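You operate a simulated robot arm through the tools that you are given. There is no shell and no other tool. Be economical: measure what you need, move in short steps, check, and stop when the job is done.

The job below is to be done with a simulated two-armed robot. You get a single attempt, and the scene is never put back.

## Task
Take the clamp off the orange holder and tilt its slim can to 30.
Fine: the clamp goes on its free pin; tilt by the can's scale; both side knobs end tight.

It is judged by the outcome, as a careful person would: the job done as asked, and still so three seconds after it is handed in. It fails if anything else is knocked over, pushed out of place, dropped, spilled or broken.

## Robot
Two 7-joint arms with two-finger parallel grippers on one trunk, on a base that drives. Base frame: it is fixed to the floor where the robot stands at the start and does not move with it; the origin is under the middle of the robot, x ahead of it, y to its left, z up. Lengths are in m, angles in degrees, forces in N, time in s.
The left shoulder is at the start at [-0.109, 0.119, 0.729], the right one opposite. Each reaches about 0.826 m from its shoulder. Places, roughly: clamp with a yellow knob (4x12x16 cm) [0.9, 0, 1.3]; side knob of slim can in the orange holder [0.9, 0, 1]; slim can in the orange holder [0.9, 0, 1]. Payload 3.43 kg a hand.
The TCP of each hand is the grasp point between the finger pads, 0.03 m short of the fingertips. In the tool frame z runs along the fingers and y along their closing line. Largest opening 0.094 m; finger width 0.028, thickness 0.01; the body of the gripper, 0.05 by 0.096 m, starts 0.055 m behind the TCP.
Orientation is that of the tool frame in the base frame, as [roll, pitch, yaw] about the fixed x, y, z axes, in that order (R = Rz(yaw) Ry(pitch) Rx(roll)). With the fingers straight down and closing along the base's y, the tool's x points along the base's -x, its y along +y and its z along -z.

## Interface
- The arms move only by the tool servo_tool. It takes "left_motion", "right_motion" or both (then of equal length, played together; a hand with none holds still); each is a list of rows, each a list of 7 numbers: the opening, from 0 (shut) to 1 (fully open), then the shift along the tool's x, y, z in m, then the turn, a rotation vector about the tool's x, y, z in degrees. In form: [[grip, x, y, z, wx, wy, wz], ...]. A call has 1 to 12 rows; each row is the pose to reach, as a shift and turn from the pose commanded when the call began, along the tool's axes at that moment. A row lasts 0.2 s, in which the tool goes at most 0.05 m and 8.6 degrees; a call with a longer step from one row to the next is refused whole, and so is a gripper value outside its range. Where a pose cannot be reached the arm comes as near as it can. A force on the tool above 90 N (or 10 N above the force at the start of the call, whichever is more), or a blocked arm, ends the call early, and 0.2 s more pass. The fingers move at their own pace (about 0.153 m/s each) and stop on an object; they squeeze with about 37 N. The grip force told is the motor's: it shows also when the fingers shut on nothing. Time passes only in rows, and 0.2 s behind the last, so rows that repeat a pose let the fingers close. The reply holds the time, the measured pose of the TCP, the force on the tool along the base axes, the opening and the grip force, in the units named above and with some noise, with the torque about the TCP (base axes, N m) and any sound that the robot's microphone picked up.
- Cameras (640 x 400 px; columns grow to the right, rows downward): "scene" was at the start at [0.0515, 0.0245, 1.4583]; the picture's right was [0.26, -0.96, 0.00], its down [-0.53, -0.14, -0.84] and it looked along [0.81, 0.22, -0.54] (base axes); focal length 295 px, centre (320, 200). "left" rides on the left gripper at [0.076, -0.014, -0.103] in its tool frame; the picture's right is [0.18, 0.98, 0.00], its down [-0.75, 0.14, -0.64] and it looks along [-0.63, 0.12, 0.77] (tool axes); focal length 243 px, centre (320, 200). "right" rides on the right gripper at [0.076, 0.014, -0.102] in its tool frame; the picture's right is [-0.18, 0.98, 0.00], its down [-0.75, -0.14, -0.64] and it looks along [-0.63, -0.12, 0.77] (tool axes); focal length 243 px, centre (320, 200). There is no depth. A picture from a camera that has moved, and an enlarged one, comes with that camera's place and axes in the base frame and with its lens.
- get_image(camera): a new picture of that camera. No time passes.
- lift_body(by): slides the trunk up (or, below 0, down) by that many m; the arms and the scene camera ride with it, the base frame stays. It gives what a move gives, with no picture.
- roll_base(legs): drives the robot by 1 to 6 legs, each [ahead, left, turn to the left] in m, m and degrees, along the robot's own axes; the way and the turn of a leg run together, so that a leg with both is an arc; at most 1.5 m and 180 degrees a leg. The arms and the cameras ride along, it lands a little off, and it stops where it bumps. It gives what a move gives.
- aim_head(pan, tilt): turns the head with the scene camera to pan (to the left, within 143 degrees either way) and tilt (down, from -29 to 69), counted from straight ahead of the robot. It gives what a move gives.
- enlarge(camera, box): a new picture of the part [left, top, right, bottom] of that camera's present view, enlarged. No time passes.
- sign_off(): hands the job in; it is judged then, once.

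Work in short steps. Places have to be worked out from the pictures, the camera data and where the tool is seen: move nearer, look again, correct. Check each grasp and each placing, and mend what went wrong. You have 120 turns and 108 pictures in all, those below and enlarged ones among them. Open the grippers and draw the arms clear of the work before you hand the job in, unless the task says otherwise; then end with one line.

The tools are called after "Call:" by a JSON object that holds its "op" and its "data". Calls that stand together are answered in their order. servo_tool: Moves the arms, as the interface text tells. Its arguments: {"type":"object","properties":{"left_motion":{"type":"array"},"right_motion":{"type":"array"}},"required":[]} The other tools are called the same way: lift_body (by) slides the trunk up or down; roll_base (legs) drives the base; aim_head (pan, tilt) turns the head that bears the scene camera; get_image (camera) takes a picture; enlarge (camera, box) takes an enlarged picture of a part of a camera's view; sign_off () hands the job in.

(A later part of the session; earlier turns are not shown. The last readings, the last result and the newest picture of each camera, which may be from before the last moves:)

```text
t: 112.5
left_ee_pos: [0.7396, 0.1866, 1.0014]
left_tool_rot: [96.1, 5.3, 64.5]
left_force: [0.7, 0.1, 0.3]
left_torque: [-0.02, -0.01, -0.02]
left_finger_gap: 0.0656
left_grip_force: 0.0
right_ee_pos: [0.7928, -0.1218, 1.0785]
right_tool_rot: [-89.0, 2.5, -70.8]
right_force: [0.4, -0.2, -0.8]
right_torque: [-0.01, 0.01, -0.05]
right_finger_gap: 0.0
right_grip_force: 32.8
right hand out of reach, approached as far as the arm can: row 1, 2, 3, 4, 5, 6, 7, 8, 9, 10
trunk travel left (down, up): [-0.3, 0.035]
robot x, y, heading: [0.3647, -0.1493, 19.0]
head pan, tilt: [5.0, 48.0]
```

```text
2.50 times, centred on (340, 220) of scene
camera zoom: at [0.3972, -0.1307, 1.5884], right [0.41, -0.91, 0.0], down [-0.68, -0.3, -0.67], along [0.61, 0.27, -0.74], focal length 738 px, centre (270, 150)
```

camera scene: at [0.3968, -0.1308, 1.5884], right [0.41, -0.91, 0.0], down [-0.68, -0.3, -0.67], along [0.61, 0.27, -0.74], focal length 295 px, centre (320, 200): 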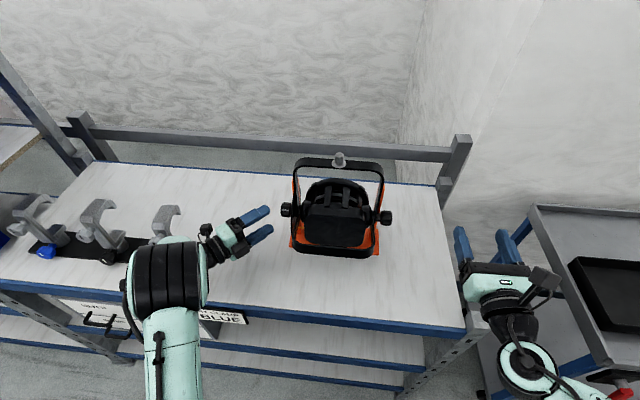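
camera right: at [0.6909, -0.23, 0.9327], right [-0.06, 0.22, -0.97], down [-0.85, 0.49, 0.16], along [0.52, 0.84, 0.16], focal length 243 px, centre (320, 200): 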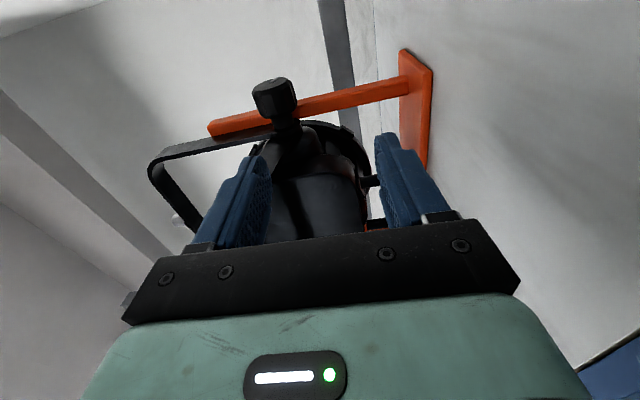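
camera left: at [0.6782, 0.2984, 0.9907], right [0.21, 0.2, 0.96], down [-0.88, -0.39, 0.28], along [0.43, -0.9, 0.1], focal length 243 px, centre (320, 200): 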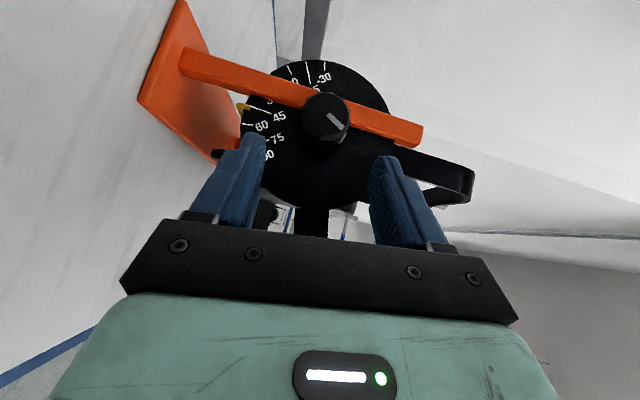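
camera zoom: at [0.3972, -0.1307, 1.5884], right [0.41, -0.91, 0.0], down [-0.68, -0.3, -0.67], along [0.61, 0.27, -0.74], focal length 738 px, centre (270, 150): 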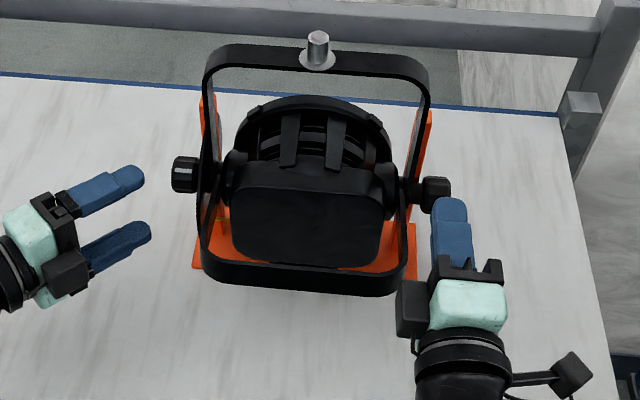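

The right arm is too folded to get centred there. I point it diagonally inward instead, which it could reach before, and bring the closed fingertips behind the can's top.

Call:
{"op": "servo_tool", "data": {"right_motion": [[0, 0, 0, 0, 0, -8, 0], [0, -0.01, 0, 0.01, 0, -16, 0], [0, -0.025, 0, 0.02, 0, -24, 0], [0, -0.04, 0, 0.03, 0, -32, 0], [0, -0.054, 0, 0.04, 0, -38, 0], [0, -0.054, 0, 0.045, 0, -38, 0]]}}

Call:
{"op": "enlarge", "data": {"camera": "scene", "box": [240, 140, 440, 300]}}

```text
t: 113.9
left_ee_pos: [0.7371, 0.1825, 1.002]
left_tool_rot: [96.0, 5.1, 64.5]
left_force: [-0.6, 0.6, 0.5]
left_torque: [0.02, 0.02, -0.01]
left_finger_gap: 0.066
left_grip_force: 0.1
right_ee_pos: [0.8112, -0.0604, 1.0784]
right_tool_rot: [-87.7, 1.3, -32.7]
right_force: [-19.7, -25.9, 1.1]
right_torque: [-1.39, 0.97, 0.31]
right_finger_gap: 0.0
right_grip_force: 32.9
trunk travel left (down, up): [-0.3, 0.035]
robot x, y, heading: [0.3632, -0.1489, 18.9]
head pan, tilt: [5.0, 48.0]
```

```text
2.50 times, centred on (340, 220) of scene
camera zoom: at [0.393, -0.135, 1.5884], right [0.41, -0.91, 0.0], down [-0.68, -0.3, -0.67], along [0.61, 0.27, -0.74], focal length 738 px, centre (270, 150)
```

zoom: 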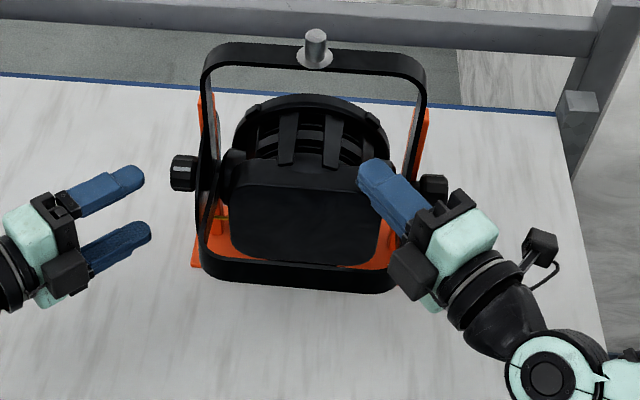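

Contact at 32 N comes from the palm's underside on the bracket, about 5 cm below the TCP. I back off, raise a little, and roll the hand flat (camera up) so that the palm is thinner vertically.

Call:
{"op": "servo_tool", "data": {"right_motion": [[0, 0, -0.01, -0.03, 0, 0, 0], [0, 0, -0.03, -0.05, 0, 0, -8], [0, 0, -0.03, -0.05, 0, 0, -16], [0, 0, -0.03, -0.05, 0, 0, -24], [0, 0, -0.03, -0.05, 0, 0, -32], [0, 0, -0.03, -0.05, 0, 0, -40], [0, 0, -0.03, -0.05, 0, 0, -48], [0, 0, -0.03, -0.05, 0, 0, -56], [0, 0, -0.03, -0.05, 0, 0, -64], [0, 0, -0.03, -0.05, 0, 0, -72], [0, 0, -0.03, -0.05, 0, 0, -80], [0, 0, -0.03, -0.05, 0, 0, -88]]}}

Call:
{"op": "get_image", "data": {"camera": "right"}}

```text
t: 116.5
left_ee_pos: [0.7391, 0.1871, 0.9999]
left_tool_rot: [96.1, 5.5, 64.6]
left_force: [0.6, 0.5, -1.2]
left_torque: [-0.02, -0.01, -0.04]
left_finger_gap: 0.0658
left_grip_force: 0.1
right_ee_pos: [0.7875, -0.0981, 1.1072]
right_tool_rot: [-52.7, -86.1, -70.0]
right_force: [-0.3, -0.4, 0.5]
right_torque: [0.01, -0.03, 0.04]
right_finger_gap: 0.0
right_grip_force: 32.9
trunk travel left (down, up): [-0.3, 0.035]
robot x, y, heading: [0.364, -0.1477, 18.9]
head pan, tilt: [5.0, 48.0]
```

```text
20 pictures are left
camera right: at [0.7463, -0.195, 1.1786], right [0.82, -0.52, -0.24], down [-0.48, -0.42, -0.77], along [0.3, 0.75, -0.59], focal length 243 px, centre (320, 200)
```

right: 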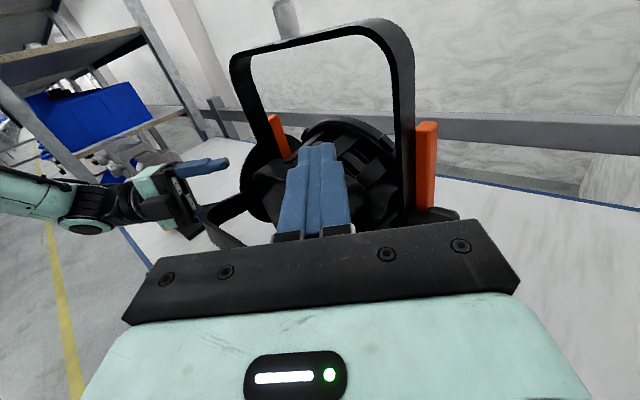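

The flat hand now sees the can top clearly. I move in over the rear box at z ≈ 1.08 and push forward gently until contact.

Call:
{"op": "servo_tool", "data": {"right_motion": [[0, -0.008, -0.004, 0.022, 0, 0, 0], [0, -0.016, -0.008, 0.044, 0, 0, 0], [0, -0.025, -0.0118, 0.0664, 0, 0, 0], [0, -0.025, -0.0056, 0.0743, 0, 0, 0], [0, -0.025, 0.0005, 0.0822, 0, 0, 0], [0, -0.025, 0.0067, 0.0901, 0, 0, 0], [0, -0.025, 0.0128, 0.098, 0, 0, 0]]}}

Call:
{"op": "get_image", "data": {"camera": "right"}}

```text
t: 118.1
left_ee_pos: [0.7383, 0.1859, 1.0002]
left_tool_rot: [96.2, 5.4, 64.5]
left_force: [-0.7, 0.1, -0.3]
left_torque: [0.02, -0.01, 0.0]
left_finger_gap: 0.0659
left_grip_force: 0.0
right_ee_pos: [0.8465, -0.0844, 1.119]
right_tool_rot: [-56.1, -86.0, -66.5]
right_force: [-0.2, 0.4, 0.3]
right_torque: [-0.02, 0.01, -0.01]
right_finger_gap: 0.0
right_grip_force: 33.4
right hand out of reach, approached as far as the arm can: row 1, 2, 3, 4, 5, 6, 7
trunk travel left (down, up): [-0.3, 0.035]
robot x, y, heading: [0.3645, -0.1488, 19.1]
head pan, tilt: [5.0, 48.0]
```

```text
19 pictures are left
camera right: at [0.8041, -0.1825, 1.1909], right [0.82, -0.52, -0.24], down [-0.49, -0.42, -0.77], along [0.3, 0.75, -0.59], focal length 243 px, centre (320, 200)
```

right: 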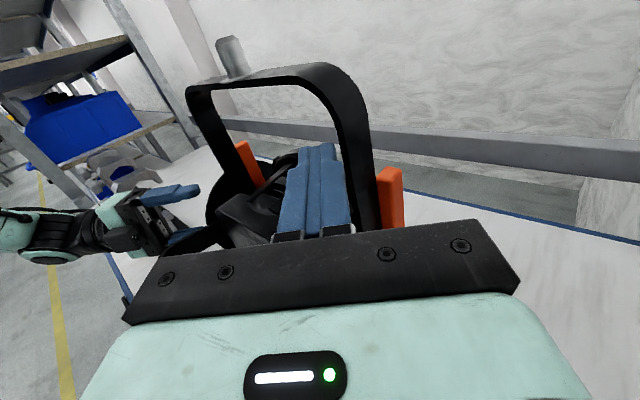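

The right arm is out of its comfortable range here. The left arm works well in its diagonal pose, so I withdraw the right hand and bring the left hand, fingers closed and tipped 20° down, over the rear box behind the can's top ring.

Call:
{"op": "servo_tool", "data": {"right_motion": [[0, 0, 0, -0.03, 0, 0, 0], [0, 0, 0, -0.06, 0, 0, 0], [0, 0, 0, -0.09, 0, 0, 0], [0, 0, 0.03, -0.11, 0, 0, 0], [0, 0, 0.06, -0.12, 0, 0, 0], [0, 0, 0.08, -0.12, 0, 0, 0], [0, 0, 0.08, -0.12, 0, 0, 0], [0, 0, 0.08, -0.12, 0, 0, 0], [0, 0, 0.08, -0.12, 0, 0, 0]], "left_motion": [[0, 0, 0.04, 0, 4, 0, 0], [0, 0, 0.085, 0, 8, 0, 0], [0, 0, 0.09, 0, 12, 0, 0], [0, -0.02, 0.09, 0.025, 16, 0, 0], [0, -0.045, 0.09, 0.055, 20, 0, 0], [0, -0.07, 0.09, 0.085, 20, 0, 0], [0, -0.1, 0.09, 0.12, 20, 0, 0], [0, -0.128, 0.085, 0.155, 20, 0, 0], [0, -0.128, 0.085, 0.155, 20, 0, 0]]}}

Call:
{"op": "get_image", "data": {"camera": "left"}}

```text
t: 119.5
left_ee_pos: [0.781, 0.1249, 1.0864]
left_tool_rot: [116.7, 4.1, 68.9]
left_force: [-63.6, 15.7, 10.8]
left_torque: [0.04, 0.04, 0.37]
left_finger_gap: 0.0001
left_grip_force: 32.7
right_ee_pos: [0.8371, -0.2243, 1.1155]
right_tool_rot: [-48.5, -86.0, -73.8]
right_force: [-0.6, -1.2, 0.2]
right_torque: [0.01, -0.02, 0.02]
right_finger_gap: 0.0
right_grip_force: 32.8
trunk travel left (down, up): [-0.3, 0.035]
robot x, y, heading: [0.3641, -0.1473, 19.8]
head pan, tilt: [5.0, 48.0]
stopped in row 7 (left hand): the force on the tool passed its limit at 120 N (the readings are from after the stop); the commanded pose is now the measured one
```

```text
18 pictures are left
camera left: at [0.7175, 0.2328, 1.1157], right [0.5, 0.07, 0.86], down [-0.74, -0.49, 0.47], along [0.46, -0.87, -0.19], focal length 243 px, centre (320, 200)
```

left: 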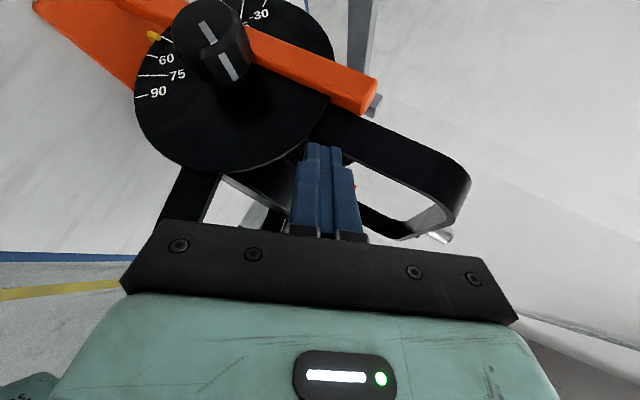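

The fingertip met the yoke's left leg; the pointer still reads 45. I back off at once, swing the left hand to point straight forward, and retract it so the base can shift for a straight-on approach between the yoke legs.

Call:
{"op": "servo_tool", "data": {"left_motion": [[0, 0, 0, -0.03, 0, 0, 0], [0, -0.01, 0, -0.07, 0, 0, 0], [0, -0.02, 0, -0.1, 0, 0, 0], [0, -0.035, 0, -0.12, -0.6, 7.4, -3.7], [0, -0.05, 0, -0.14, -1.1, 14.6, -7.3], [0, -0.05, 0, -0.14, -1.7, 21.7, -10.9], [0, -0.05, 0, -0.14, -2.3, 28.7, -14.4], [0, -0.05, 0, -0.14, -2.8, 35.5, -17.8], [0, -0.05, 0, -0.14, -3.2, 42, -21]]}}

Call:
{"op": "roll_base", "data": {"legs": [[-0.06, -0.1, 0]]}}

Call:
{"op": "get_image", "data": {"camera": "scene"}}

```text
t: 121.5
left_ee_pos: [0.661, 0.1218, 1.1506]
left_tool_rot: [117.1, 4.2, 115.2]
left_force: [0.5, 0.5, 1.0]
left_torque: [0.0, -0.01, 0.03]
left_finger_gap: 0.0
left_grip_force: 32.9
right_ee_pos: [0.8454, -0.2265, 1.1111]
right_tool_rot: [-54.3, -86.0, -68.3]
right_force: [-0.6, 0.4, 0.5]
right_torque: [0.0, -0.01, 0.02]
right_finger_gap: 0.0
right_grip_force: 33.0
trunk travel left (down, up): [-0.3, 0.035]
robot x, y, heading: [0.3662, -0.1463, 19.3]
head pan, tilt: [5.0, 48.0]
```

```text
t: 123.1
left_ee_pos: [0.6373, 0.0106, 1.1495]
left_tool_rot: [117.2, 4.2, 115.3]
left_force: [-1.0, 0.0, 0.4]
left_torque: [-0.01, 0.0, 0.03]
left_finger_gap: 0.0
left_grip_force: 33.5
right_ee_pos: [0.8214, -0.3356, 1.1113]
right_tool_rot: [-54.1, -85.9, -68.3]
right_force: [1.5, -0.2, -0.1]
right_torque: [0.03, 0.01, -0.02]
right_finger_gap: 0.0
right_grip_force: 33.2
trunk travel left (down, up): [-0.3, 0.035]
robot x, y, heading: [0.3395, -0.2631, 19.5]
head pan, tilt: [5.0, 48.0]
```

```text
17 pictures are left
camera scene: at [0.3721, -0.2423, 1.5885], right [0.41, -0.91, 0.0], down [-0.68, -0.31, -0.67], along [0.61, 0.28, -0.74], focal length 295 px, centre (320, 200)
```

scene: 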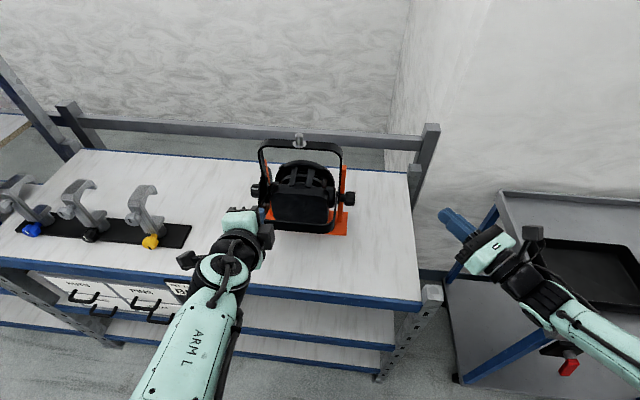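

The left arm now has a straight line between the yoke legs. I bring its closed fingertips to just behind the can's top ring.

Call:
{"op": "servo_tool", "data": {"left_motion": [[0, -0.01, 0.002, 0.029, 0, 0, 0], [0, -0.02, 0.004, 0.058, 0, 0, 0], [0, -0.03, 0.006, 0.088, 0, 0, 0], [0, -0.04, 0.008, 0.117, 0, 0, 0], [0, -0.05, 0.01, 0.146, 0, 0, 0], [0, -0.0596, 0.0122, 0.1759, 0, 0, 0], [0, -0.0596, 0.0122, 0.1759, 0, 0, 0]]}}

Call:
{"op": "enlarge", "data": {"camera": "scene", "box": [220, 120, 380, 250]}}

```text
t: 124.7
left_ee_pos: [0.8103, 0.0191, 1.087]
left_tool_rot: [117.1, 4.2, 115.2]
left_force: [0.6, -0.5, 3.1]
left_torque: [0.0, -0.11, -0.01]
left_finger_gap: 0.0
left_grip_force: 32.7
right_ee_pos: [0.8214, -0.3355, 1.1109]
right_tool_rot: [-54.0, -86.0, -68.5]
right_force: [0.3, 0.2, 0.3]
right_torque: [0.0, 0.0, 0.04]
right_finger_gap: 0.0002
right_grip_force: 32.9
trunk travel left (down, up): [-0.3, 0.035]
robot x, y, heading: [0.3398, -0.2619, 19.2]
head pan, tilt: [5.0, 48.0]
```

```text
3.08 times, centred on (300, 185) of scene
camera zoom: at [0.3719, -0.2423, 1.5885], right [0.41, -0.91, 0.0], down [-0.68, -0.31, -0.67], along [0.61, 0.28, -0.74], focal length 908 px, centre (382, 246)
```

zoom: 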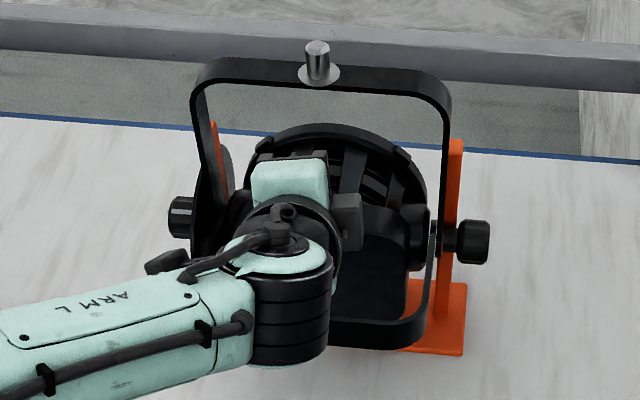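

Positioned between the legs with barely any force. I push forward in 4 mm steps and watch the force.

Call:
{"op": "servo_tool", "data": {"left_motion": [[0, -0.0004, 0.0018, 0.0036, 0, 0, 0], [0, -0.0008, 0.0036, 0.0071, 0, 0, 0], [0, -0.0013, 0.0054, 0.0107, 0, 0, 0], [0, -0.0017, 0.0072, 0.0142, 0, 0, 0], [0, -0.0021, 0.009, 0.0178, 0, 0, 0]]}}

```text
t: 125.9
left_ee_pos: [0.8289, 0.0283, 1.0881]
left_tool_rot: [116.9, 4.3, 115.2]
left_force: [-2.8, 0.6, 13.6]
left_torque: [0.02, -0.29, 0.05]
left_finger_gap: 0.0001
left_grip_force: 33.5
right_ee_pos: [0.8212, -0.3369, 1.1106]
right_tool_rot: [-53.2, -86.0, -69.2]
right_force: [-0.7, 0.2, -0.3]
right_torque: [0.01, 0.01, -0.01]
right_finger_gap: 0.0
right_grip_force: 33.5
trunk travel left (down, up): [-0.3, 0.035]
robot x, y, heading: [0.3364, -0.2603, 19.3]
head pan, tilt: [5.0, 48.0]
```

Light contact at 14 N, mostly upward. I continue forward 16 mm more.

Call:
{"op": "servo_tool", "data": {"left_motion": [[0, -0.0004, 0.0018, 0.0036, 0, 0, 0], [0, -0.0008, 0.0036, 0.0071, 0, 0, 0], [0, -0.0013, 0.0054, 0.0107, 0, 0, 0], [0, -0.0017, 0.0072, 0.0142, 0, 0, 0]]}}

Call:
{"op": "enlarge", "data": {"camera": "scene", "box": [220, 120, 380, 250]}}

```text
t: 126.9
left_ee_pos: [0.8439, 0.0336, 1.0862]
left_tool_rot: [116.9, 4.3, 115.2]
left_force: [1.1, 1.5, 16.8]
left_torque: [0.06, -0.44, 0.04]
left_finger_gap: 0.0003
left_grip_force: 33.3
right_ee_pos: [0.8215, -0.3359, 1.1105]
right_tool_rot: [-53.3, -86.0, -69.1]
right_force: [0.2, 0.3, 0.4]
right_torque: [-0.03, 0.01, 0.0]
right_finger_gap: 0.0002
right_grip_force: 33.2
trunk travel left (down, up): [-0.3, 0.035]
robot x, y, heading: [0.3437, -0.2603, 19.5]
head pan, tilt: [5.0, 48.0]
```

```text
3.08 times, centred on (300, 185) of scene
camera zoom: at [0.371, -0.2425, 1.5885], right [0.41, -0.91, 0.0], down [-0.68, -0.31, -0.67], along [0.61, 0.28, -0.74], focal length 908 px, centre (382, 246)
```

zoom: 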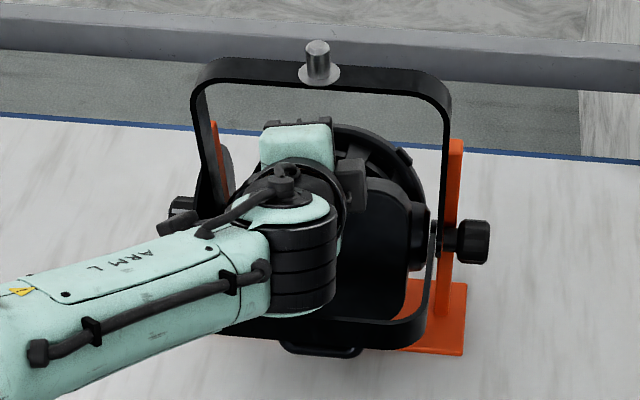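

The can rotated: its handle came out toward me from under the bracket, and with only light force. So the knobs' counter-clockwise end is loose and clockwise is tight, as supposed. I retract the left hand and return the base to read the scale.

Call:
{"op": "servo_tool", "data": {"left_motion": [[0, 0.01, -0.008, -0.034, 0, 0, 0], [0, 0.02, -0.012, -0.068, 0, 0, 0], [0, 0.03, -0.016, -0.102, 0, 0, 0], [0, 0.04, -0.02, -0.136, 0, 0, 0], [0, 0.052, -0.025, -0.17, 0, 0, 0], [0, 0.063, -0.03, -0.206, 0, 0, 0]]}}

Call:
{"op": "roll_base", "data": {"legs": [[0.06, 0.1, 0]]}}

```text
t: 128.3
left_ee_pos: [0.6358, 0.0091, 1.1491]
left_tool_rot: [117.2, 4.3, 115.2]
left_force: [-0.9, 0.9, -1.1]
left_torque: [0.0, 0.01, -0.01]
left_finger_gap: 0.0
left_grip_force: 33.0
right_ee_pos: [0.82, -0.3364, 1.1109]
right_tool_rot: [-53.4, -86.0, -69.1]
right_force: [0.1, -0.6, 0.2]
right_torque: [-0.01, 0.02, -0.01]
right_finger_gap: 0.0002
right_grip_force: 33.1
trunk travel left (down, up): [-0.3, 0.035]
robot x, y, heading: [0.3367, -0.2611, 19.1]
head pan, tilt: [5.0, 48.0]
```

```text
t: 129.8
left_ee_pos: [0.6602, 0.1232, 1.1487]
left_tool_rot: [117.1, 4.2, 115.2]
left_force: [-0.4, 0.6, -0.2]
left_torque: [-0.01, -0.01, 0.0]
left_finger_gap: 0.0
left_grip_force: 33.2
right_ee_pos: [0.8443, -0.22, 1.1109]
right_tool_rot: [-54.3, -86.0, -68.1]
right_force: [0.2, 0.8, -0.1]
right_torque: [0.0, 0.04, -0.01]
right_finger_gap: 0.0
right_grip_force: 33.1
trunk travel left (down, up): [-0.3, 0.035]
robot x, y, heading: [0.3643, -0.1459, 19.3]
head pan, tilt: [5.0, 48.0]
```

Now I take the left hand back to its viewing and grasping pose beside the left knob.

Call:
{"op": "servo_tool", "data": {"left_motion": [[0.7, 0.015, -0.005, 0.0, -2.9, -6.1, 2.0], [0.7, 0.03, -0.012, 0.01, -5.9, -12.3, 4.0], [0.7, 0.04, -0.022, 0.03, -8.8, -18.4, 6.0], [0.7, 0.04, -0.035, 0.055, -11.8, -24.6, 8.0], [0.7, 0.039, -0.048, 0.08, -14.7, -30.7, 9.9], [0.7, 0.038, -0.061, 0.105, -17.6, -36.8, 11.9], [0.7, 0.036, -0.074, 0.13, -20.6, -43, 13.9], [0.7, 0.0341, -0.0857, 0.1545, -23.5, -49.1, 15.9], [0.7, 0.0341, -0.0857, 0.1545, -23.5, -49.1, 15.9]]}}

Call:
{"op": "enlarge", "data": {"camera": "left", "box": [180, 60, 440, 230]}}

```text
t: 131.8
left_ee_pos: [0.7395, 0.1864, 0.9986]
left_tool_rot: [90.0, -0.1, 64.2]
left_force: [0.0, 0.2, 0.4]
left_torque: [0.0, -0.01, 0.02]
left_finger_gap: 0.0657
left_grip_force: 0.0
right_ee_pos: [0.8438, -0.2207, 1.1109]
right_tool_rot: [-54.0, -85.9, -68.4]
right_force: [0.3, -0.4, 0.1]
right_torque: [-0.01, 0.03, -0.01]
right_finger_gap: 0.0
right_grip_force: 32.6
trunk travel left (down, up): [-0.3, 0.035]
robot x, y, heading: [0.3631, -0.1475, 19.5]
head pan, tilt: [5.0, 48.0]
```

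```text
2.35 times, centred on (310, 145) of left
camera zoom: at [0.6802, 0.2987, 0.9843], right [0.08, 0.17, 0.98], down [-0.91, -0.4, 0.14], along [0.41, -0.9, 0.12], focal length 571 px, centre (344, 329)
```

zoom: 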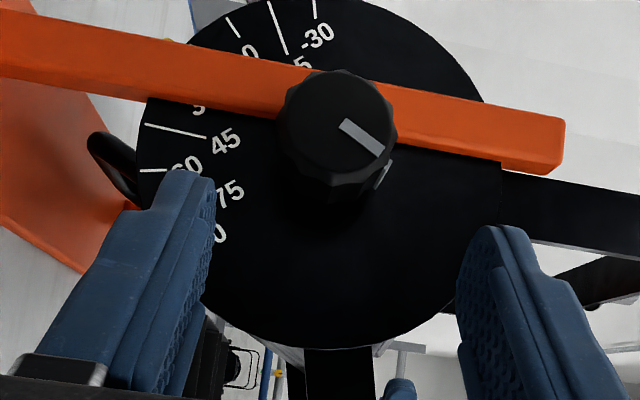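

The disc stayed put, so the pointer rides with the can and it is no longer at 45. I close the left fingers to clear the view and find the pointer.

Call:
{"op": "servo_tool", "data": {"left_motion": [[0, 0, 0, -0.02, 0, 0, 0], [0, 0, 0, -0.02, 0, 0, 0]]}}

Call:
{"op": "enlarge", "data": {"camera": "left", "box": [190, 50, 430, 220]}}

```text
t: 132.4
left_ee_pos: [0.7205, 0.1942, 0.9991]
left_tool_rot: [90.0, 0.0, 64.0]
left_force: [0.1, 0.5, -0.2]
left_torque: [0.03, -0.02, 0.01]
left_finger_gap: 0.0001
left_grip_force: 33.0
right_ee_pos: [0.8441, -0.2214, 1.1105]
right_tool_rot: [-54.6, -85.9, -68.0]
right_force: [-0.2, -0.7, 0.3]
right_torque: [0.0, -0.03, 0.01]
right_finger_gap: 0.0
right_grip_force: 33.6
trunk travel left (down, up): [-0.3, 0.035]
robot x, y, heading: [0.3639, -0.1491, 19.1]
head pan, tilt: [5.0, 48.0]
```

```text
2.35 times, centred on (310, 135) of left
camera zoom: at [0.6617, 0.307, 0.9843], right [0.08, 0.17, 0.98], down [-0.91, -0.4, 0.14], along [0.41, -0.9, 0.12], focal length 571 px, centre (344, 353)
```

zoom: 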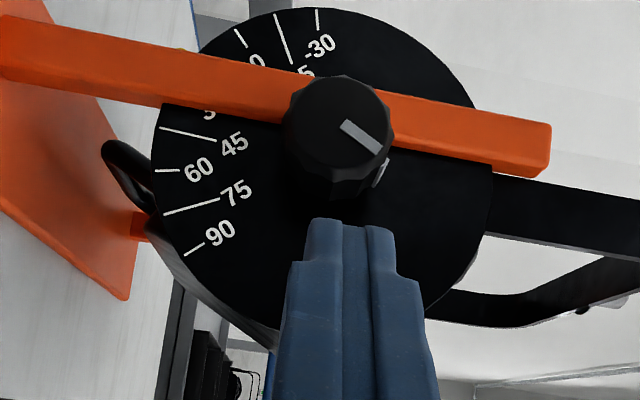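

The pointer isn't between 45 and 90; there is only a tiny yellow bit above the upright near 15. I enlarge that area to be sure.

Call:
{"op": "enlarge", "data": {"camera": "left", "box": [200, 40, 300, 150]}}

```text
3.64 times, centred on (250, 95) of left
camera zoom: at [0.6617, 0.307, 0.9843], right [0.08, 0.17, 0.98], down [-0.91, -0.4, 0.14], along [0.41, -0.9, 0.12], focal length 882 px, centre (574, 582)
```

zoom: 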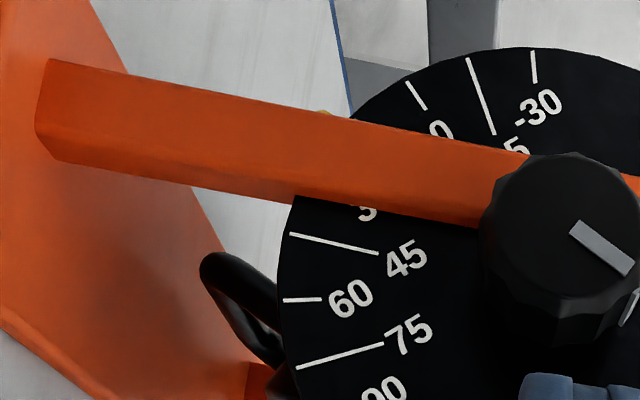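

The pointer's edge peeks out above the upright at about 18–20, so I overshot and need about +10. I'll read it from a more oblique angle with the left camera and correct with the right hand. First I move the left hand to a forward-pointing view pose, and tip the right hand's fingers down.

Call:
{"op": "servo_tool", "data": {"left_motion": [[0, -0.015, 0, -0.01, 0, 4, 0], [0, -0.03, 0, -0.02, 0, 10, 0], [0, -0.045, 0, -0.025, 0, 17, 0], [0, -0.06, 0, -0.025, 0, 24, 0], [0, -0.07, 0, -0.02, 0, 31, 0], [0, -0.08, 0, -0.018, 0, 38, 0], [0, -0.088, 0, -0.0151, 0, 45, 0]], "right_motion": [[0, 0.01, 0, -0.02, 0, -7, 0], [0, 0.02, 0, -0.04, 0, -14, 0], [0, 0.03, 0, -0.05, 0, -21, 0], [0, 0.03, 0, -0.05, 0, -28, 0], [0, 0.03, 0, -0.05, 0, -35, 0], [0, 0.03, 0, -0.05, 0, -42, 0], [0, 0.03, 0, -0.05, 0, -50, 0]]}}

Call:
{"op": "roll_base", "data": {"legs": [[-0.05, 0.08, 0]]}}

Call:
{"op": "enlarge", "data": {"camera": "left", "box": [200, 60, 420, 220]}}

```text
t: 134.0
left_ee_pos: [0.6778, 0.1555, 1.0773]
left_tool_rot: [91.9, 0.1, 108.2]
left_force: [-0.5, 0.0, -0.1]
left_torque: [-0.01, -0.01, 0.01]
left_finger_gap: 0.0
left_grip_force: 33.1
left hand out of reach, approached as far as the arm can: row 4, 5, 6, 7
right_ee_pos: [0.8188, -0.2663, 1.1387]
right_tool_rot: [-175.5, -42.1, 54.6]
right_force: [0.2, 0.1, 0.2]
right_torque: [0.0, 0.01, -0.01]
right_finger_gap: 0.0
right_grip_force: 33.5
trunk travel left (down, up): [-0.3, 0.035]
robot x, y, heading: [0.3658, -0.1465, 19.5]
head pan, tilt: [5.0, 48.0]
```

```text
t: 135.4
left_ee_pos: [0.6046, 0.2143, 1.0778]
left_tool_rot: [91.9, 0.0, 108.3]
left_force: [0.4, -0.1, 0.9]
left_torque: [0.01, -0.01, 0.01]
left_finger_gap: 0.0
left_grip_force: 32.9
right_ee_pos: [0.7459, -0.2088, 1.1384]
right_tool_rot: [-175.6, -42.3, 54.7]
right_force: [1.2, 0.4, 0.1]
right_torque: [-0.02, -0.03, -0.02]
right_finger_gap: 0.0
right_grip_force: 32.9
trunk travel left (down, up): [-0.3, 0.035]
robot x, y, heading: [0.2918, -0.0887, 19.4]
head pan, tilt: [5.0, 48.0]
```

```text
2.50 times, centred on (310, 140) of left
camera zoom: at [0.4822, 0.2535, 1.0669], right [-0.03, 0.19, 0.98], down [-0.37, -0.92, 0.16], along [0.93, -0.36, 0.1], focal length 606 px, centre (345, 350)
```

zoom: 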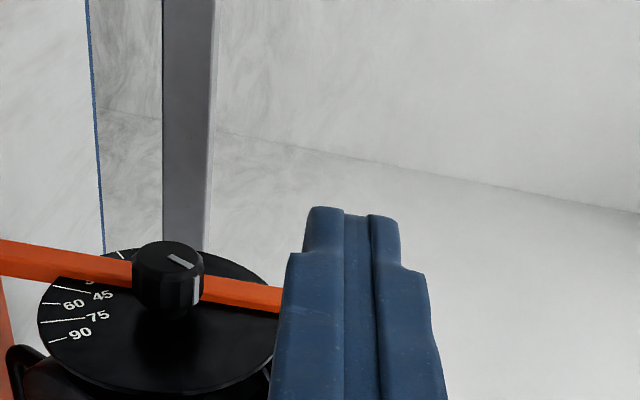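

The upright still hides the 30 region. A more grazing view from the robot's side should clear it, so I move the left hand back and to the right and look again.

Call:
{"op": "servo_tool", "data": {"left_motion": [[0, -0.025, -0.01, -0.025, 0, 0, 0], [0, -0.05, -0.02, -0.05, 0, 0, 0], [0, -0.075, -0.03, -0.075, 0, 0, 0], [0, -0.1, -0.04, -0.1, 0, 0, 0], [0, -0.11, -0.04, -0.11, 0, 0, 0]]}}

Call:
{"op": "enlarge", "data": {"camera": "left", "box": [190, 130, 330, 230]}}

```text
t: 136.6
left_ee_pos: [0.6241, 0.1442, 1.0638]
left_tool_rot: [91.8, 0.0, 108.3]
left_force: [0.9, 0.2, 0.3]
left_torque: [-0.01, -0.01, -0.01]
left_finger_gap: 0.0003
left_grip_force: 33.1
left hand out of reach, approached as far as the arm can: row 1, 2, 3, 4, 5
right_ee_pos: [0.7448, -0.2084, 1.1387]
right_tool_rot: [-175.5, -42.3, 54.8]
right_force: [-0.4, 0.6, 0.7]
right_torque: [0.01, 0.01, 0.0]
right_finger_gap: 0.0003
right_grip_force: 32.5
trunk travel left (down, up): [-0.3, 0.035]
robot x, y, heading: [0.2885, -0.0853, 19.7]
head pan, tilt: [5.0, 48.0]
```

```text
4.00 times, centred on (260, 180) of left
camera zoom: at [0.5022, 0.1845, 1.0529], right [-0.03, 0.19, 0.98], down [-0.37, -0.92, 0.16], along [0.93, -0.36, 0.09], focal length 970 px, centre (560, 280)
```

zoom: 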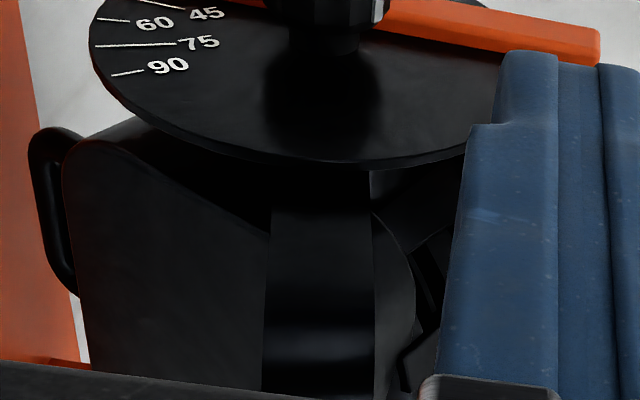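

The crop was too low. I take the same view, framed higher.

Call:
{"op": "enlarge", "data": {"camera": "left", "box": [195, 100, 315, 175]}}

```text
5.33 times, centred on (255, 138) of left
camera zoom: at [0.5022, 0.1845, 1.0529], right [-0.03, 0.19, 0.98], down [-0.37, -0.92, 0.16], along [0.93, -0.36, 0.09], focal length 1294 px, centre (667, 533)
```

zoom: 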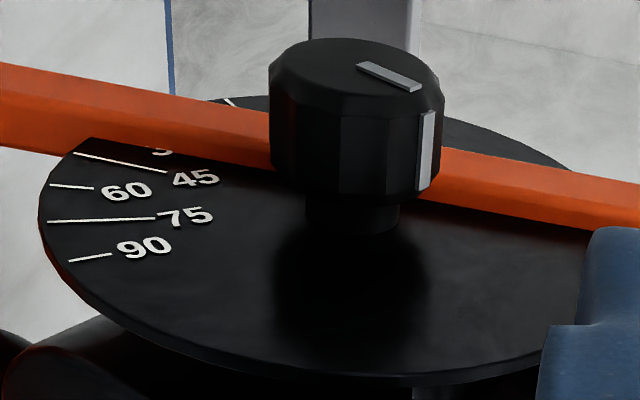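

The 30 mark sits right behind the upright in every view. From the pointer's visible edge and the handle position I put the present reading at about 20–21. Next I bring the right hand's downward-tilted closed fingers above the gap between bracket and box, to push the box's top rear edge forward.

Call:
{"op": "servo_tool", "data": {"right_motion": [[0, 0.01, -0.007, 0.02, -3.4, 0.3, 3.7], [0, 0.022, -0.014, 0.042, -6.7, 0.6, 7.4], [0, 0.034, -0.022, 0.064, -10.1, 0.9, 11.1], [0, 0.046, -0.03, 0.086, -13.5, 1.1, 14.7], [0, 0.058, -0.038, 0.108, -16.9, 1.4, 18.4], [0, 0.07, -0.045, 0.13, -20.2, 1.7, 22.1], [0, 0.0821, -0.0511, 0.1521, -23.6, 2, 25.8], [0, 0.0821, -0.0511, 0.1521, -23.6, 2, 25.8]]}}

Call:
{"op": "get_image", "data": {"camera": "right"}}

```text
t: 138.4
left_ee_pos: [0.6246, 0.1441, 1.0636]
left_tool_rot: [91.9, 0.1, 108.3]
left_force: [0.5, -1.5, -1.3]
left_torque: [-0.01, -0.02, 0.0]
left_finger_gap: 0.0
left_grip_force: 33.1
right_ee_pos: [0.789, -0.0432, 1.0851]
right_tool_rot: [-175.4, -42.4, 19.5]
right_force: [0.5, 0.1, -0.1]
right_torque: [0.0, -0.02, -0.01]
right_finger_gap: 0.0
right_grip_force: 33.5
trunk travel left (down, up): [-0.3, 0.035]
robot x, y, heading: [0.2916, -0.0847, 19.7]
head pan, tilt: [5.0, 48.0]
```

```text
8 pictures are left
camera right: at [0.7844, -0.0669, 1.2124], right [0.25, -0.95, -0.18], down [-0.97, -0.25, -0.03], along [-0.02, 0.18, -0.98], focal length 243 px, centre (320, 200)
```

right: 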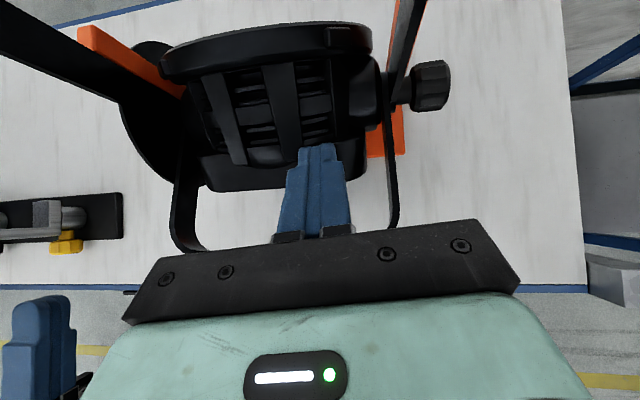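

This top view is very clear: the closed fingertips are just behind the front ring, about 35 mm from its rear lip. I raise 4 mm and move forward until they touch the lip.

Call:
{"op": "servo_tool", "data": {"right_motion": [[0, 0.01, -0.001, 0.004, 0, 0, 0], [0, 0.016, -0.001, 0.0085, 0, 0, 0], [0, 0.021, -0.001, 0.013, 0, 0, 0], [0, 0.0248, -0.001, 0.0172, 0, 0, 0], [0, 0.0278, -0.001, 0.02, 0, 0, 0]]}}

```text
t: 139.6
left_ee_pos: [0.6238, 0.1454, 1.0632]
left_tool_rot: [91.8, 0.0, 108.3]
left_force: [0.3, 0.2, -0.1]
left_torque: [0.0, -0.01, -0.01]
left_finger_gap: 0.0001
left_grip_force: 32.9
right_ee_pos: [0.8183, -0.0283, 1.0875]
right_tool_rot: [-175.5, -42.3, 19.7]
right_force: [-0.3, 0.2, -0.4]
right_torque: [0.0, -0.03, -0.04]
right_finger_gap: 0.0
right_grip_force: 32.8
trunk travel left (down, up): [-0.3, 0.035]
robot x, y, heading: [0.2917, -0.0882, 19.4]
head pan, tilt: [5.0, 48.0]
```

No contact yet. I continue forward in 2 mm steps, a total of 10 mm.

Call:
{"op": "servo_tool", "data": {"right_motion": [[0, 0.0015, 0, 0.0013, 0, 0, 0], [0, 0.003, 0, 0.0027, 0, 0, 0], [0, 0.0044, 0, 0.004, 0, 0, 0], [0, 0.0059, 0, 0.0054, 0, 0, 0], [0, 0.0074, 0, 0.0067, 0, 0, 0]]}}

Call:
{"op": "get_image", "data": {"camera": "right"}}

```text
t: 140.8
left_ee_pos: [0.6247, 0.145, 1.0639]
left_tool_rot: [91.9, 0.2, 108.3]
left_force: [-0.4, 0.0, -1.1]
left_torque: [0.01, -0.01, 0.02]
left_finger_gap: 0.0001
left_grip_force: 33.3
right_ee_pos: [0.8269, -0.0251, 1.0881]
right_tool_rot: [-175.6, -42.3, 19.8]
right_force: [-0.6, -0.2, 0.0]
right_torque: [-0.03, -0.01, -0.05]
right_finger_gap: 0.0
right_grip_force: 32.7
trunk travel left (down, up): [-0.3, 0.035]
robot x, y, heading: [0.2916, -0.0895, 19.9]
head pan, tilt: [5.0, 48.0]
```

```text
7 pictures are left
camera right: at [0.8236, -0.0479, 1.2153], right [0.25, -0.95, -0.18], down [-0.97, -0.25, -0.03], along [-0.02, 0.18, -0.98], focal length 243 px, centre (320, 200)
```

right: 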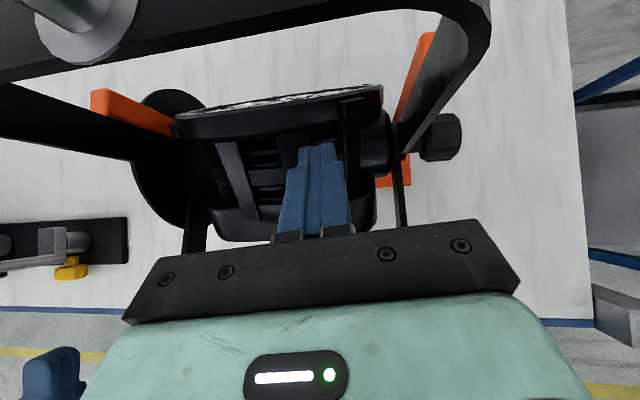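

The tip is about 6 mm behind the ring's lip. I advance 8 mm in small steps to make contact and read the force.

Call:
{"op": "servo_tool", "data": {"right_motion": [[0, 0.0015, 0, 0.0013, 0, 0, 0], [0, 0.003, 0, 0.0027, 0, 0, 0], [0, 0.0044, 0, 0.004, 0, 0, 0], [0, 0.0059, 0, 0.0054, 0, 0, 0]]}}

```text
t: 141.8
left_ee_pos: [0.6237, 0.1456, 1.0632]
left_tool_rot: [91.9, 0.1, 108.3]
left_force: [0.7, 0.3, -0.8]
left_torque: [-0.01, 0.03, 0.0]
left_finger_gap: 0.0002
left_grip_force: 33.1
right_ee_pos: [0.8347, -0.0202, 1.0878]
right_tool_rot: [-175.6, -42.3, 19.7]
right_force: [-1.5, 0.5, -1.4]
right_torque: [-0.02, 0.02, -0.03]
right_finger_gap: 0.0002
right_grip_force: 32.9
trunk travel left (down, up): [-0.3, 0.035]
robot x, y, heading: [0.2927, -0.0846, 19.5]
head pan, tilt: [5.0, 48.0]
```

Perhaps just touching at 2 N. I advance 4 mm more.

Call:
{"op": "servo_tool", "data": {"right_motion": [[0, 0.0015, 0, 0.0013, 0, 0, 0], [0, 0.003, 0, 0.0027, 0, 0, 0]]}}

```text
t: 142.4
left_ee_pos: [0.6237, 0.1449, 1.0631]
left_tool_rot: [92.0, 0.1, 108.3]
left_force: [0.3, 0.1, -0.9]
left_torque: [-0.02, 0.0, -0.01]
left_finger_gap: 0.0001
left_grip_force: 32.9
right_ee_pos: [0.8372, -0.0198, 1.0879]
right_tool_rot: [-175.6, -42.2, 19.7]
right_force: [-1.1, -0.6, -2.0]
right_torque: [-0.03, 0.02, 0.02]
right_finger_gap: 0.0003
right_grip_force: 32.9
trunk travel left (down, up): [-0.3, 0.035]
robot x, y, heading: [0.2949, -0.0871, 19.4]
head pan, tilt: [5.0, 48.0]
```

There is a steady 2 N contact. I check the top view to see whether the ring is moving.

Call:
{"op": "get_image", "data": {"camera": "right"}}

```text
6 pictures are left
camera right: at [0.8344, -0.0431, 1.2151], right [0.25, -0.95, -0.18], down [-0.97, -0.25, -0.03], along [-0.02, 0.18, -0.98], focal length 243 px, centre (320, 200)
```

right: 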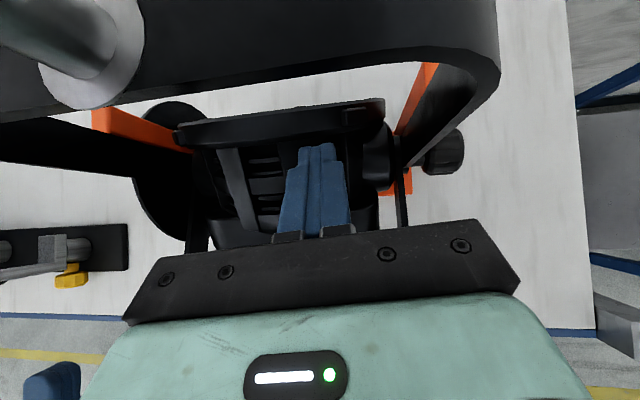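

The ring has rotated forward. To read the pointer, I bring the left hand to the straight-on viewing pose beside the disc, while the right hand holds still.

Call:
{"op": "servo_tool", "data": {"left_motion": [[0, 0.012, -0.01, 0.015, 0, -6, 0], [0, 0.02, -0.02, 0.03, 0, -12, 0], [0, 0.022, -0.03, 0.045, 0, -18, 0], [0, 0.022, -0.04, 0.06, 0, -25, 0], [0, 0.02, -0.05, 0.075, 0, -32, 0], [0, 0.018, -0.06, 0.092, 0, -38, 0], [0, 0.0164, -0.064, 0.107, 0, -44, 0], [0, 0.0164, -0.064, 0.107, 0, -44, 0]]}}

Call:
{"op": "enlarge", "data": {"camera": "left", "box": [190, 50, 350, 170]}}

```text
t: 144.2
left_ee_pos: [0.7172, 0.1936, 0.9964]
left_tool_rot: [91.2, 1.2, 64.3]
left_force: [-0.7, 0.1, 0.2]
left_torque: [-0.02, -0.01, 0.02]
left_finger_gap: 0.0
left_grip_force: 32.6
left hand out of reach, approached as far as the arm can: row 1, 2, 3
right_ee_pos: [0.8378, -0.0201, 1.0881]
right_tool_rot: [-175.6, -42.4, 19.7]
right_force: [0.1, 0.9, 0.3]
right_torque: [-0.01, -0.03, -0.04]
right_finger_gap: 0.0
right_grip_force: 32.8
trunk travel left (down, up): [-0.3, 0.035]
robot x, y, heading: [0.2874, -0.088, 19.4]
head pan, tilt: [5.0, 48.0]
```

```text
3.33 times, centred on (270, 110) of left
camera zoom: at [0.657, 0.3056, 0.9838], right [0.11, 0.18, 0.98], down [-0.9, -0.4, 0.17], along [0.42, -0.9, 0.12], focal length 809 px, centre (487, 500)
```

zoom: 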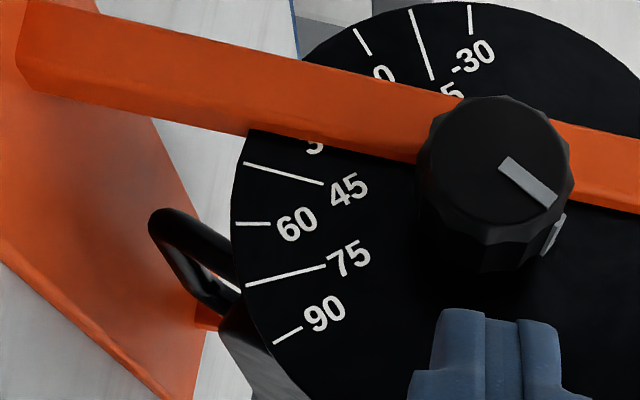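

The pointer is now fully hidden behind the upright. The handle has moved about 4.5°, which puts the reading at about 23–24, so I push another 7 mm and compare from the same view.

Call:
{"op": "servo_tool", "data": {"right_motion": [[0, 0.0015, 0, 0.0013, 0, 0, 0], [0, 0.003, 0, 0.0027, 0, 0, 0], [0, 0.0044, 0, 0.004, 0, 0, 0], [0, 0.0052, 0, 0.0047, 0, 0, 0], [0, 0.0052, 0, 0.0047, 0, 0, 0]]}}

Call:
{"op": "enlarge", "data": {"camera": "left", "box": [190, 50, 350, 170]}}

```text
t: 145.4
left_ee_pos: [0.7171, 0.1922, 0.9976]
left_tool_rot: [91.3, 1.3, 64.3]
left_force: [0.1, -0.5, 0.8]
left_torque: [-0.03, -0.04, -0.02]
left_finger_gap: 0.0001
left_grip_force: 33.3
right_ee_pos: [0.8451, -0.0183, 1.089]
right_tool_rot: [-175.6, -42.4, 19.7]
right_force: [-2.4, -2.5, 5.3]
right_torque: [-0.01, 0.0, 0.02]
right_finger_gap: 0.0
right_grip_force: 33.2
trunk travel left (down, up): [-0.3, 0.035]
robot x, y, heading: [0.2914, -0.0894, 19.5]
head pan, tilt: [5.0, 48.0]
```

```text
3.33 times, centred on (270, 110) of left
camera zoom: at [0.6566, 0.3051, 0.9843], right [0.11, 0.18, 0.98], down [-0.9, -0.4, 0.17], along [0.42, -0.9, 0.12], focal length 809 px, centre (487, 500)
```

zoom: 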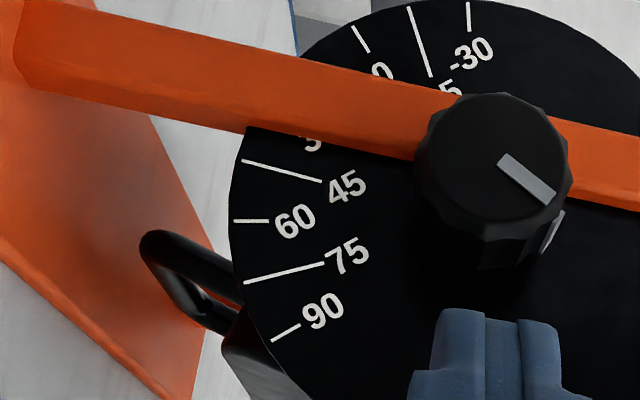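

The handle moved another 4.5°. Combining the handle and pointer estimates (the pointer began slightly above 45), the reading is now about 30. I leave the right finger in place as a brace and bring the open left hand over the left knob, swung up ready for a clockwise tightening bite.

Call:
{"op": "servo_tool", "data": {"left_motion": [[0.7, 0, 0, 0, 0, 0, 0], [0.7, 0, 0, 0, 0, 0, 0], [0.7, 0.003, 0, 0.03, 0, 0, 0], [0.7, 0.006, -0.002, 0.06, 0, 0, 0], [0.7, 0.0079, -0.003, 0.0844, 0, 0, 0], [0.7, 0.008, -0.0007, 0.0845, 5.7, 0, -5.6], [0.7, 0.0084, 0.0016, 0.0849, 11.4, 0, -11.3], [0.7, 0.0089, 0.0038, 0.0854, 17, 0, -16.9], [0.7, 0.0097, 0.0058, 0.0862, 22.7, 0, -22.6], [0.7, 0.0106, 0.0077, 0.0871, 28.4, 0, -28.2], [0.7, 0.0118, 0.0093, 0.0883, 34.1, 0, -33.8], [0.7, 0.0131, 0.0108, 0.0896, 39.8, 0, -39.5]]}}

```text
t: 148.0
left_ee_pos: [0.7132, 0.2181, 1.0056]
left_tool_rot: [136.4, 35.8, 80.0]
left_force: [0.0, 0.7, 0.0]
left_torque: [0.02, 0.03, 0.01]
left_finger_gap: 0.0658
left_grip_force: 0.0
left hand out of reach, approached as far as the arm can: row 5, 6, 7, 8, 9, 10, 11, 12
right_ee_pos: [0.8428, -0.0162, 1.089]
right_tool_rot: [-175.6, -42.4, 19.8]
right_force: [-2.8, -2.6, 13.4]
right_torque: [0.13, 0.03, 0.05]
right_finger_gap: 0.0001
right_grip_force: 32.6
trunk travel left (down, up): [-0.3, 0.035]
robot x, y, heading: [0.2899, -0.091, 19.7]
head pan, tilt: [5.0, 48.0]
```

The left knob is out of reach from here. I lift the right hand clear, drive forward 0.06 m, and then go for the left knob.

Call:
{"op": "servo_tool", "data": {"right_motion": [[0, 0.0, 0, -0.012, 0, 0, 0], [0, 0.005, 0, -0.03, 0, 0, 0], [0, 0, 0, -0.06, 0, 0, 0], [0, -0.02, 0, -0.085, 0, 0, 0], [0, -0.035, 0, -0.11, 0, 0, 0]], "left_motion": [[0.7, 0, 0, 0, -4, 0, 4], [0.7, 0, 0, 0, -10, 0, 10], [0.7, 0, 0, 0, -15, 0, 15], [0.7, 0, 0, 0, -20, 0, 20], [0.7, 0, 0, 0, -25, 0, 25]]}}

Call:
{"op": "roll_base", "data": {"legs": [[0.06, -0.04, 0]]}}

```text
t: 149.2
left_ee_pos: [0.7134, 0.2145, 1.0039]
left_tool_rot: [106.2, 15.5, 66.4]
left_force: [-0.1, -0.2, -0.2]
left_torque: [-0.01, -0.04, -0.01]
left_finger_gap: 0.0657
left_grip_force: 0.1
right_ee_pos: [0.7533, -0.0588, 1.1466]
right_tool_rot: [-175.6, -42.1, 19.7]
right_force: [-0.5, -0.4, -0.3]
right_torque: [0.02, 0.05, -0.02]
right_finger_gap: 0.0
right_grip_force: 33.1
trunk travel left (down, up): [-0.3, 0.035]
robot x, y, heading: [0.2894, -0.0904, 19.4]
head pan, tilt: [5.0, 48.0]
```

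```text
t: 150.2
left_ee_pos: [0.7815, 0.197, 1.0044]
left_tool_rot: [106.6, 15.5, 66.5]
left_force: [0.0, -0.1, 0.2]
left_torque: [-0.01, 0.04, 0.01]
left_finger_gap: 0.0659
left_grip_force: 0.1
right_ee_pos: [0.8239, -0.0754, 1.146]
right_tool_rot: [-175.6, -42.3, 19.8]
right_force: [0.7, 0.5, 1.0]
right_torque: [0.0, 0.02, 0.02]
right_finger_gap: 0.0
right_grip_force: 33.1
trunk travel left (down, up): [-0.3, 0.035]
robot x, y, heading: [0.3602, -0.1074, 19.6]
head pan, tilt: [5.0, 48.0]
```

Now the left knob is close. I move in with open fingers, swing up to 64°, and close.

Call:
{"op": "servo_tool", "data": {"left_motion": [[0.7, -0.008, -0.001, 0.01, 0, 0, 0], [0.7, -0.016, -0.0015, 0.02, 0, 0, 0], [0.7, -0.0224, -0.0019, 0.03, 0, 0, 0], [0.7, -0.0222, 0.0004, 0.0301, 5.7, 0, -5.6], [0.7, -0.0219, 0.0027, 0.0305, 11.4, 0, -11.3], [0.7, -0.0214, 0.0049, 0.031, 17, 0, -16.9], [0.7, -0.0206, 0.0069, 0.0318, 22.7, 0, -22.6], [0.7, -0.0197, 0.0088, 0.0327, 28.4, 0, -28.2], [0, -0.0197, 0.0088, 0.0327, 28.4, 0, -28.2], [0, -0.0197, 0.0088, 0.0327, 28.4, 0, -28.2], [0, -0.0197, 0.0088, 0.0327, 28.4, 0, -28.2]]}}

```text
t: 152.6
left_ee_pos: [0.7874, 0.2237, 1.0037]
left_tool_rot: [143.7, 38.6, 84.9]
left_force: [-0.4, -0.7, -0.1]
left_torque: [0.0, 0.03, 0.02]
left_finger_gap: 0.0
left_grip_force: 32.7
left hand out of reach, approached as far as the arm can: row 8, 9, 10, 11
right_ee_pos: [0.824, -0.0746, 1.1471]
right_tool_rot: [-175.6, -42.3, 19.8]
right_force: [0.1, 0.0, -1.2]
right_torque: [-0.01, -0.03, -0.02]
right_finger_gap: 0.0
right_grip_force: 33.0
trunk travel left (down, up): [-0.3, 0.035]
robot x, y, heading: [0.3604, -0.1057, 19.5]
head pan, tilt: [5.0, 48.0]
```

The hand fell short again; the base must be a bit further right, where it worked before. I open, pull the hand outward, and shift the base 0.043 m right.

Call:
{"op": "servo_tool", "data": {"left_motion": [[0.7, 0, 0, -0.02, 0, 0, 0], [0.7, 0, 0, -0.035, 0, 0, 0]]}}

Call:
{"op": "roll_base", "data": {"legs": [[0, -0.043, 0]]}}

```text
t: 153.2
left_ee_pos: [0.7672, 0.2428, 1.0236]
left_tool_rot: [143.8, 38.7, 84.4]
left_force: [-0.2, 0.4, 0.5]
left_torque: [0.03, 0.0, -0.02]
left_finger_gap: 0.0657
left_grip_force: 0.1
right_ee_pos: [0.8232, -0.0752, 1.1458]
right_tool_rot: [-175.5, -42.3, 19.9]
right_force: [-0.5, 0.3, 0.6]
right_torque: [0.02, 0.0, -0.02]
right_finger_gap: 0.0
right_grip_force: 33.2
trunk travel left (down, up): [-0.3, 0.035]
robot x, y, heading: [0.3598, -0.1075, 19.5]
head pan, tilt: [5.0, 48.0]
```

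```text
t: 154.3
left_ee_pos: [0.7821, 0.201, 1.0225]
left_tool_rot: [143.9, 38.7, 84.5]
left_force: [0.9, 0.1, -0.7]
left_torque: [0.02, 0.0, -0.02]
left_finger_gap: 0.0659
left_grip_force: 0.0
right_ee_pos: [0.8381, -0.1172, 1.1473]
right_tool_rot: [-175.6, -42.3, 19.8]
right_force: [0.3, 0.5, 0.4]
right_torque: [0.0, 0.04, 0.0]
right_finger_gap: 0.0
right_grip_force: 32.7
trunk travel left (down, up): [-0.3, 0.035]
robot x, y, heading: [0.374, -0.1489, 19.5]
head pan, tilt: [5.0, 48.0]
```

Now in the good position. I move onto the knob, close, and swing down clockwise to tighten it.

Call:
{"op": "servo_tool", "data": {"left_motion": [[0.7, -0.006, 0.001, 0.014, 0, 0, 0], [0.7, -0.012, 0.0025, 0.028, 0, 0, 0], [0.7, -0.0181, 0.0038, 0.0412, 0, 0, 0], [0, -0.0181, 0.0038, 0.0412, 0, 0, 0], [0, -0.0181, 0.0038, 0.0412, 0, 0, 0], [0, -0.018, 0.0015, 0.0413, -5.7, 0, 5.6], [0, -0.0176, -0.0008, 0.0417, -11.4, 0, 11.3], [0, -0.0171, -0.003, 0.0422, -17, 0, 16.9], [0, -0.0163, -0.005, 0.043, -22.7, 0, 22.6], [0, -0.0154, -0.0069, 0.0439, -28.4, 0, 28.2], [0, -0.0142, -0.0085, 0.0451, -34.1, 0, 33.8], [0, -0.0129, -0.01, 0.0464, -39.8, 0, 39.5]]}}

```text
t: 156.9
left_ee_pos: [0.7961, 0.1661, 0.997]
left_tool_rot: [94.4, 4.6, 64.7]
left_force: [-24.8, 22.9, -8.0]
left_torque: [0.89, 0.45, -0.38]
left_finger_gap: 0.0374
left_grip_force: 44.9
left hand out of reach, approached as far as the arm can: row 3, 4, 5
right_ee_pos: [0.8349, -0.1125, 1.1483]
right_tool_rot: [-175.8, -42.4, 20.0]
right_force: [-0.3, 0.5, 0.2]
right_torque: [0.02, 0.0, 0.0]
right_finger_gap: 0.0003
right_grip_force: 33.2
trunk travel left (down, up): [-0.3, 0.035]
robot x, y, heading: [0.375, -0.1458, 19.4]
head pan, tilt: [5.0, 48.0]
```

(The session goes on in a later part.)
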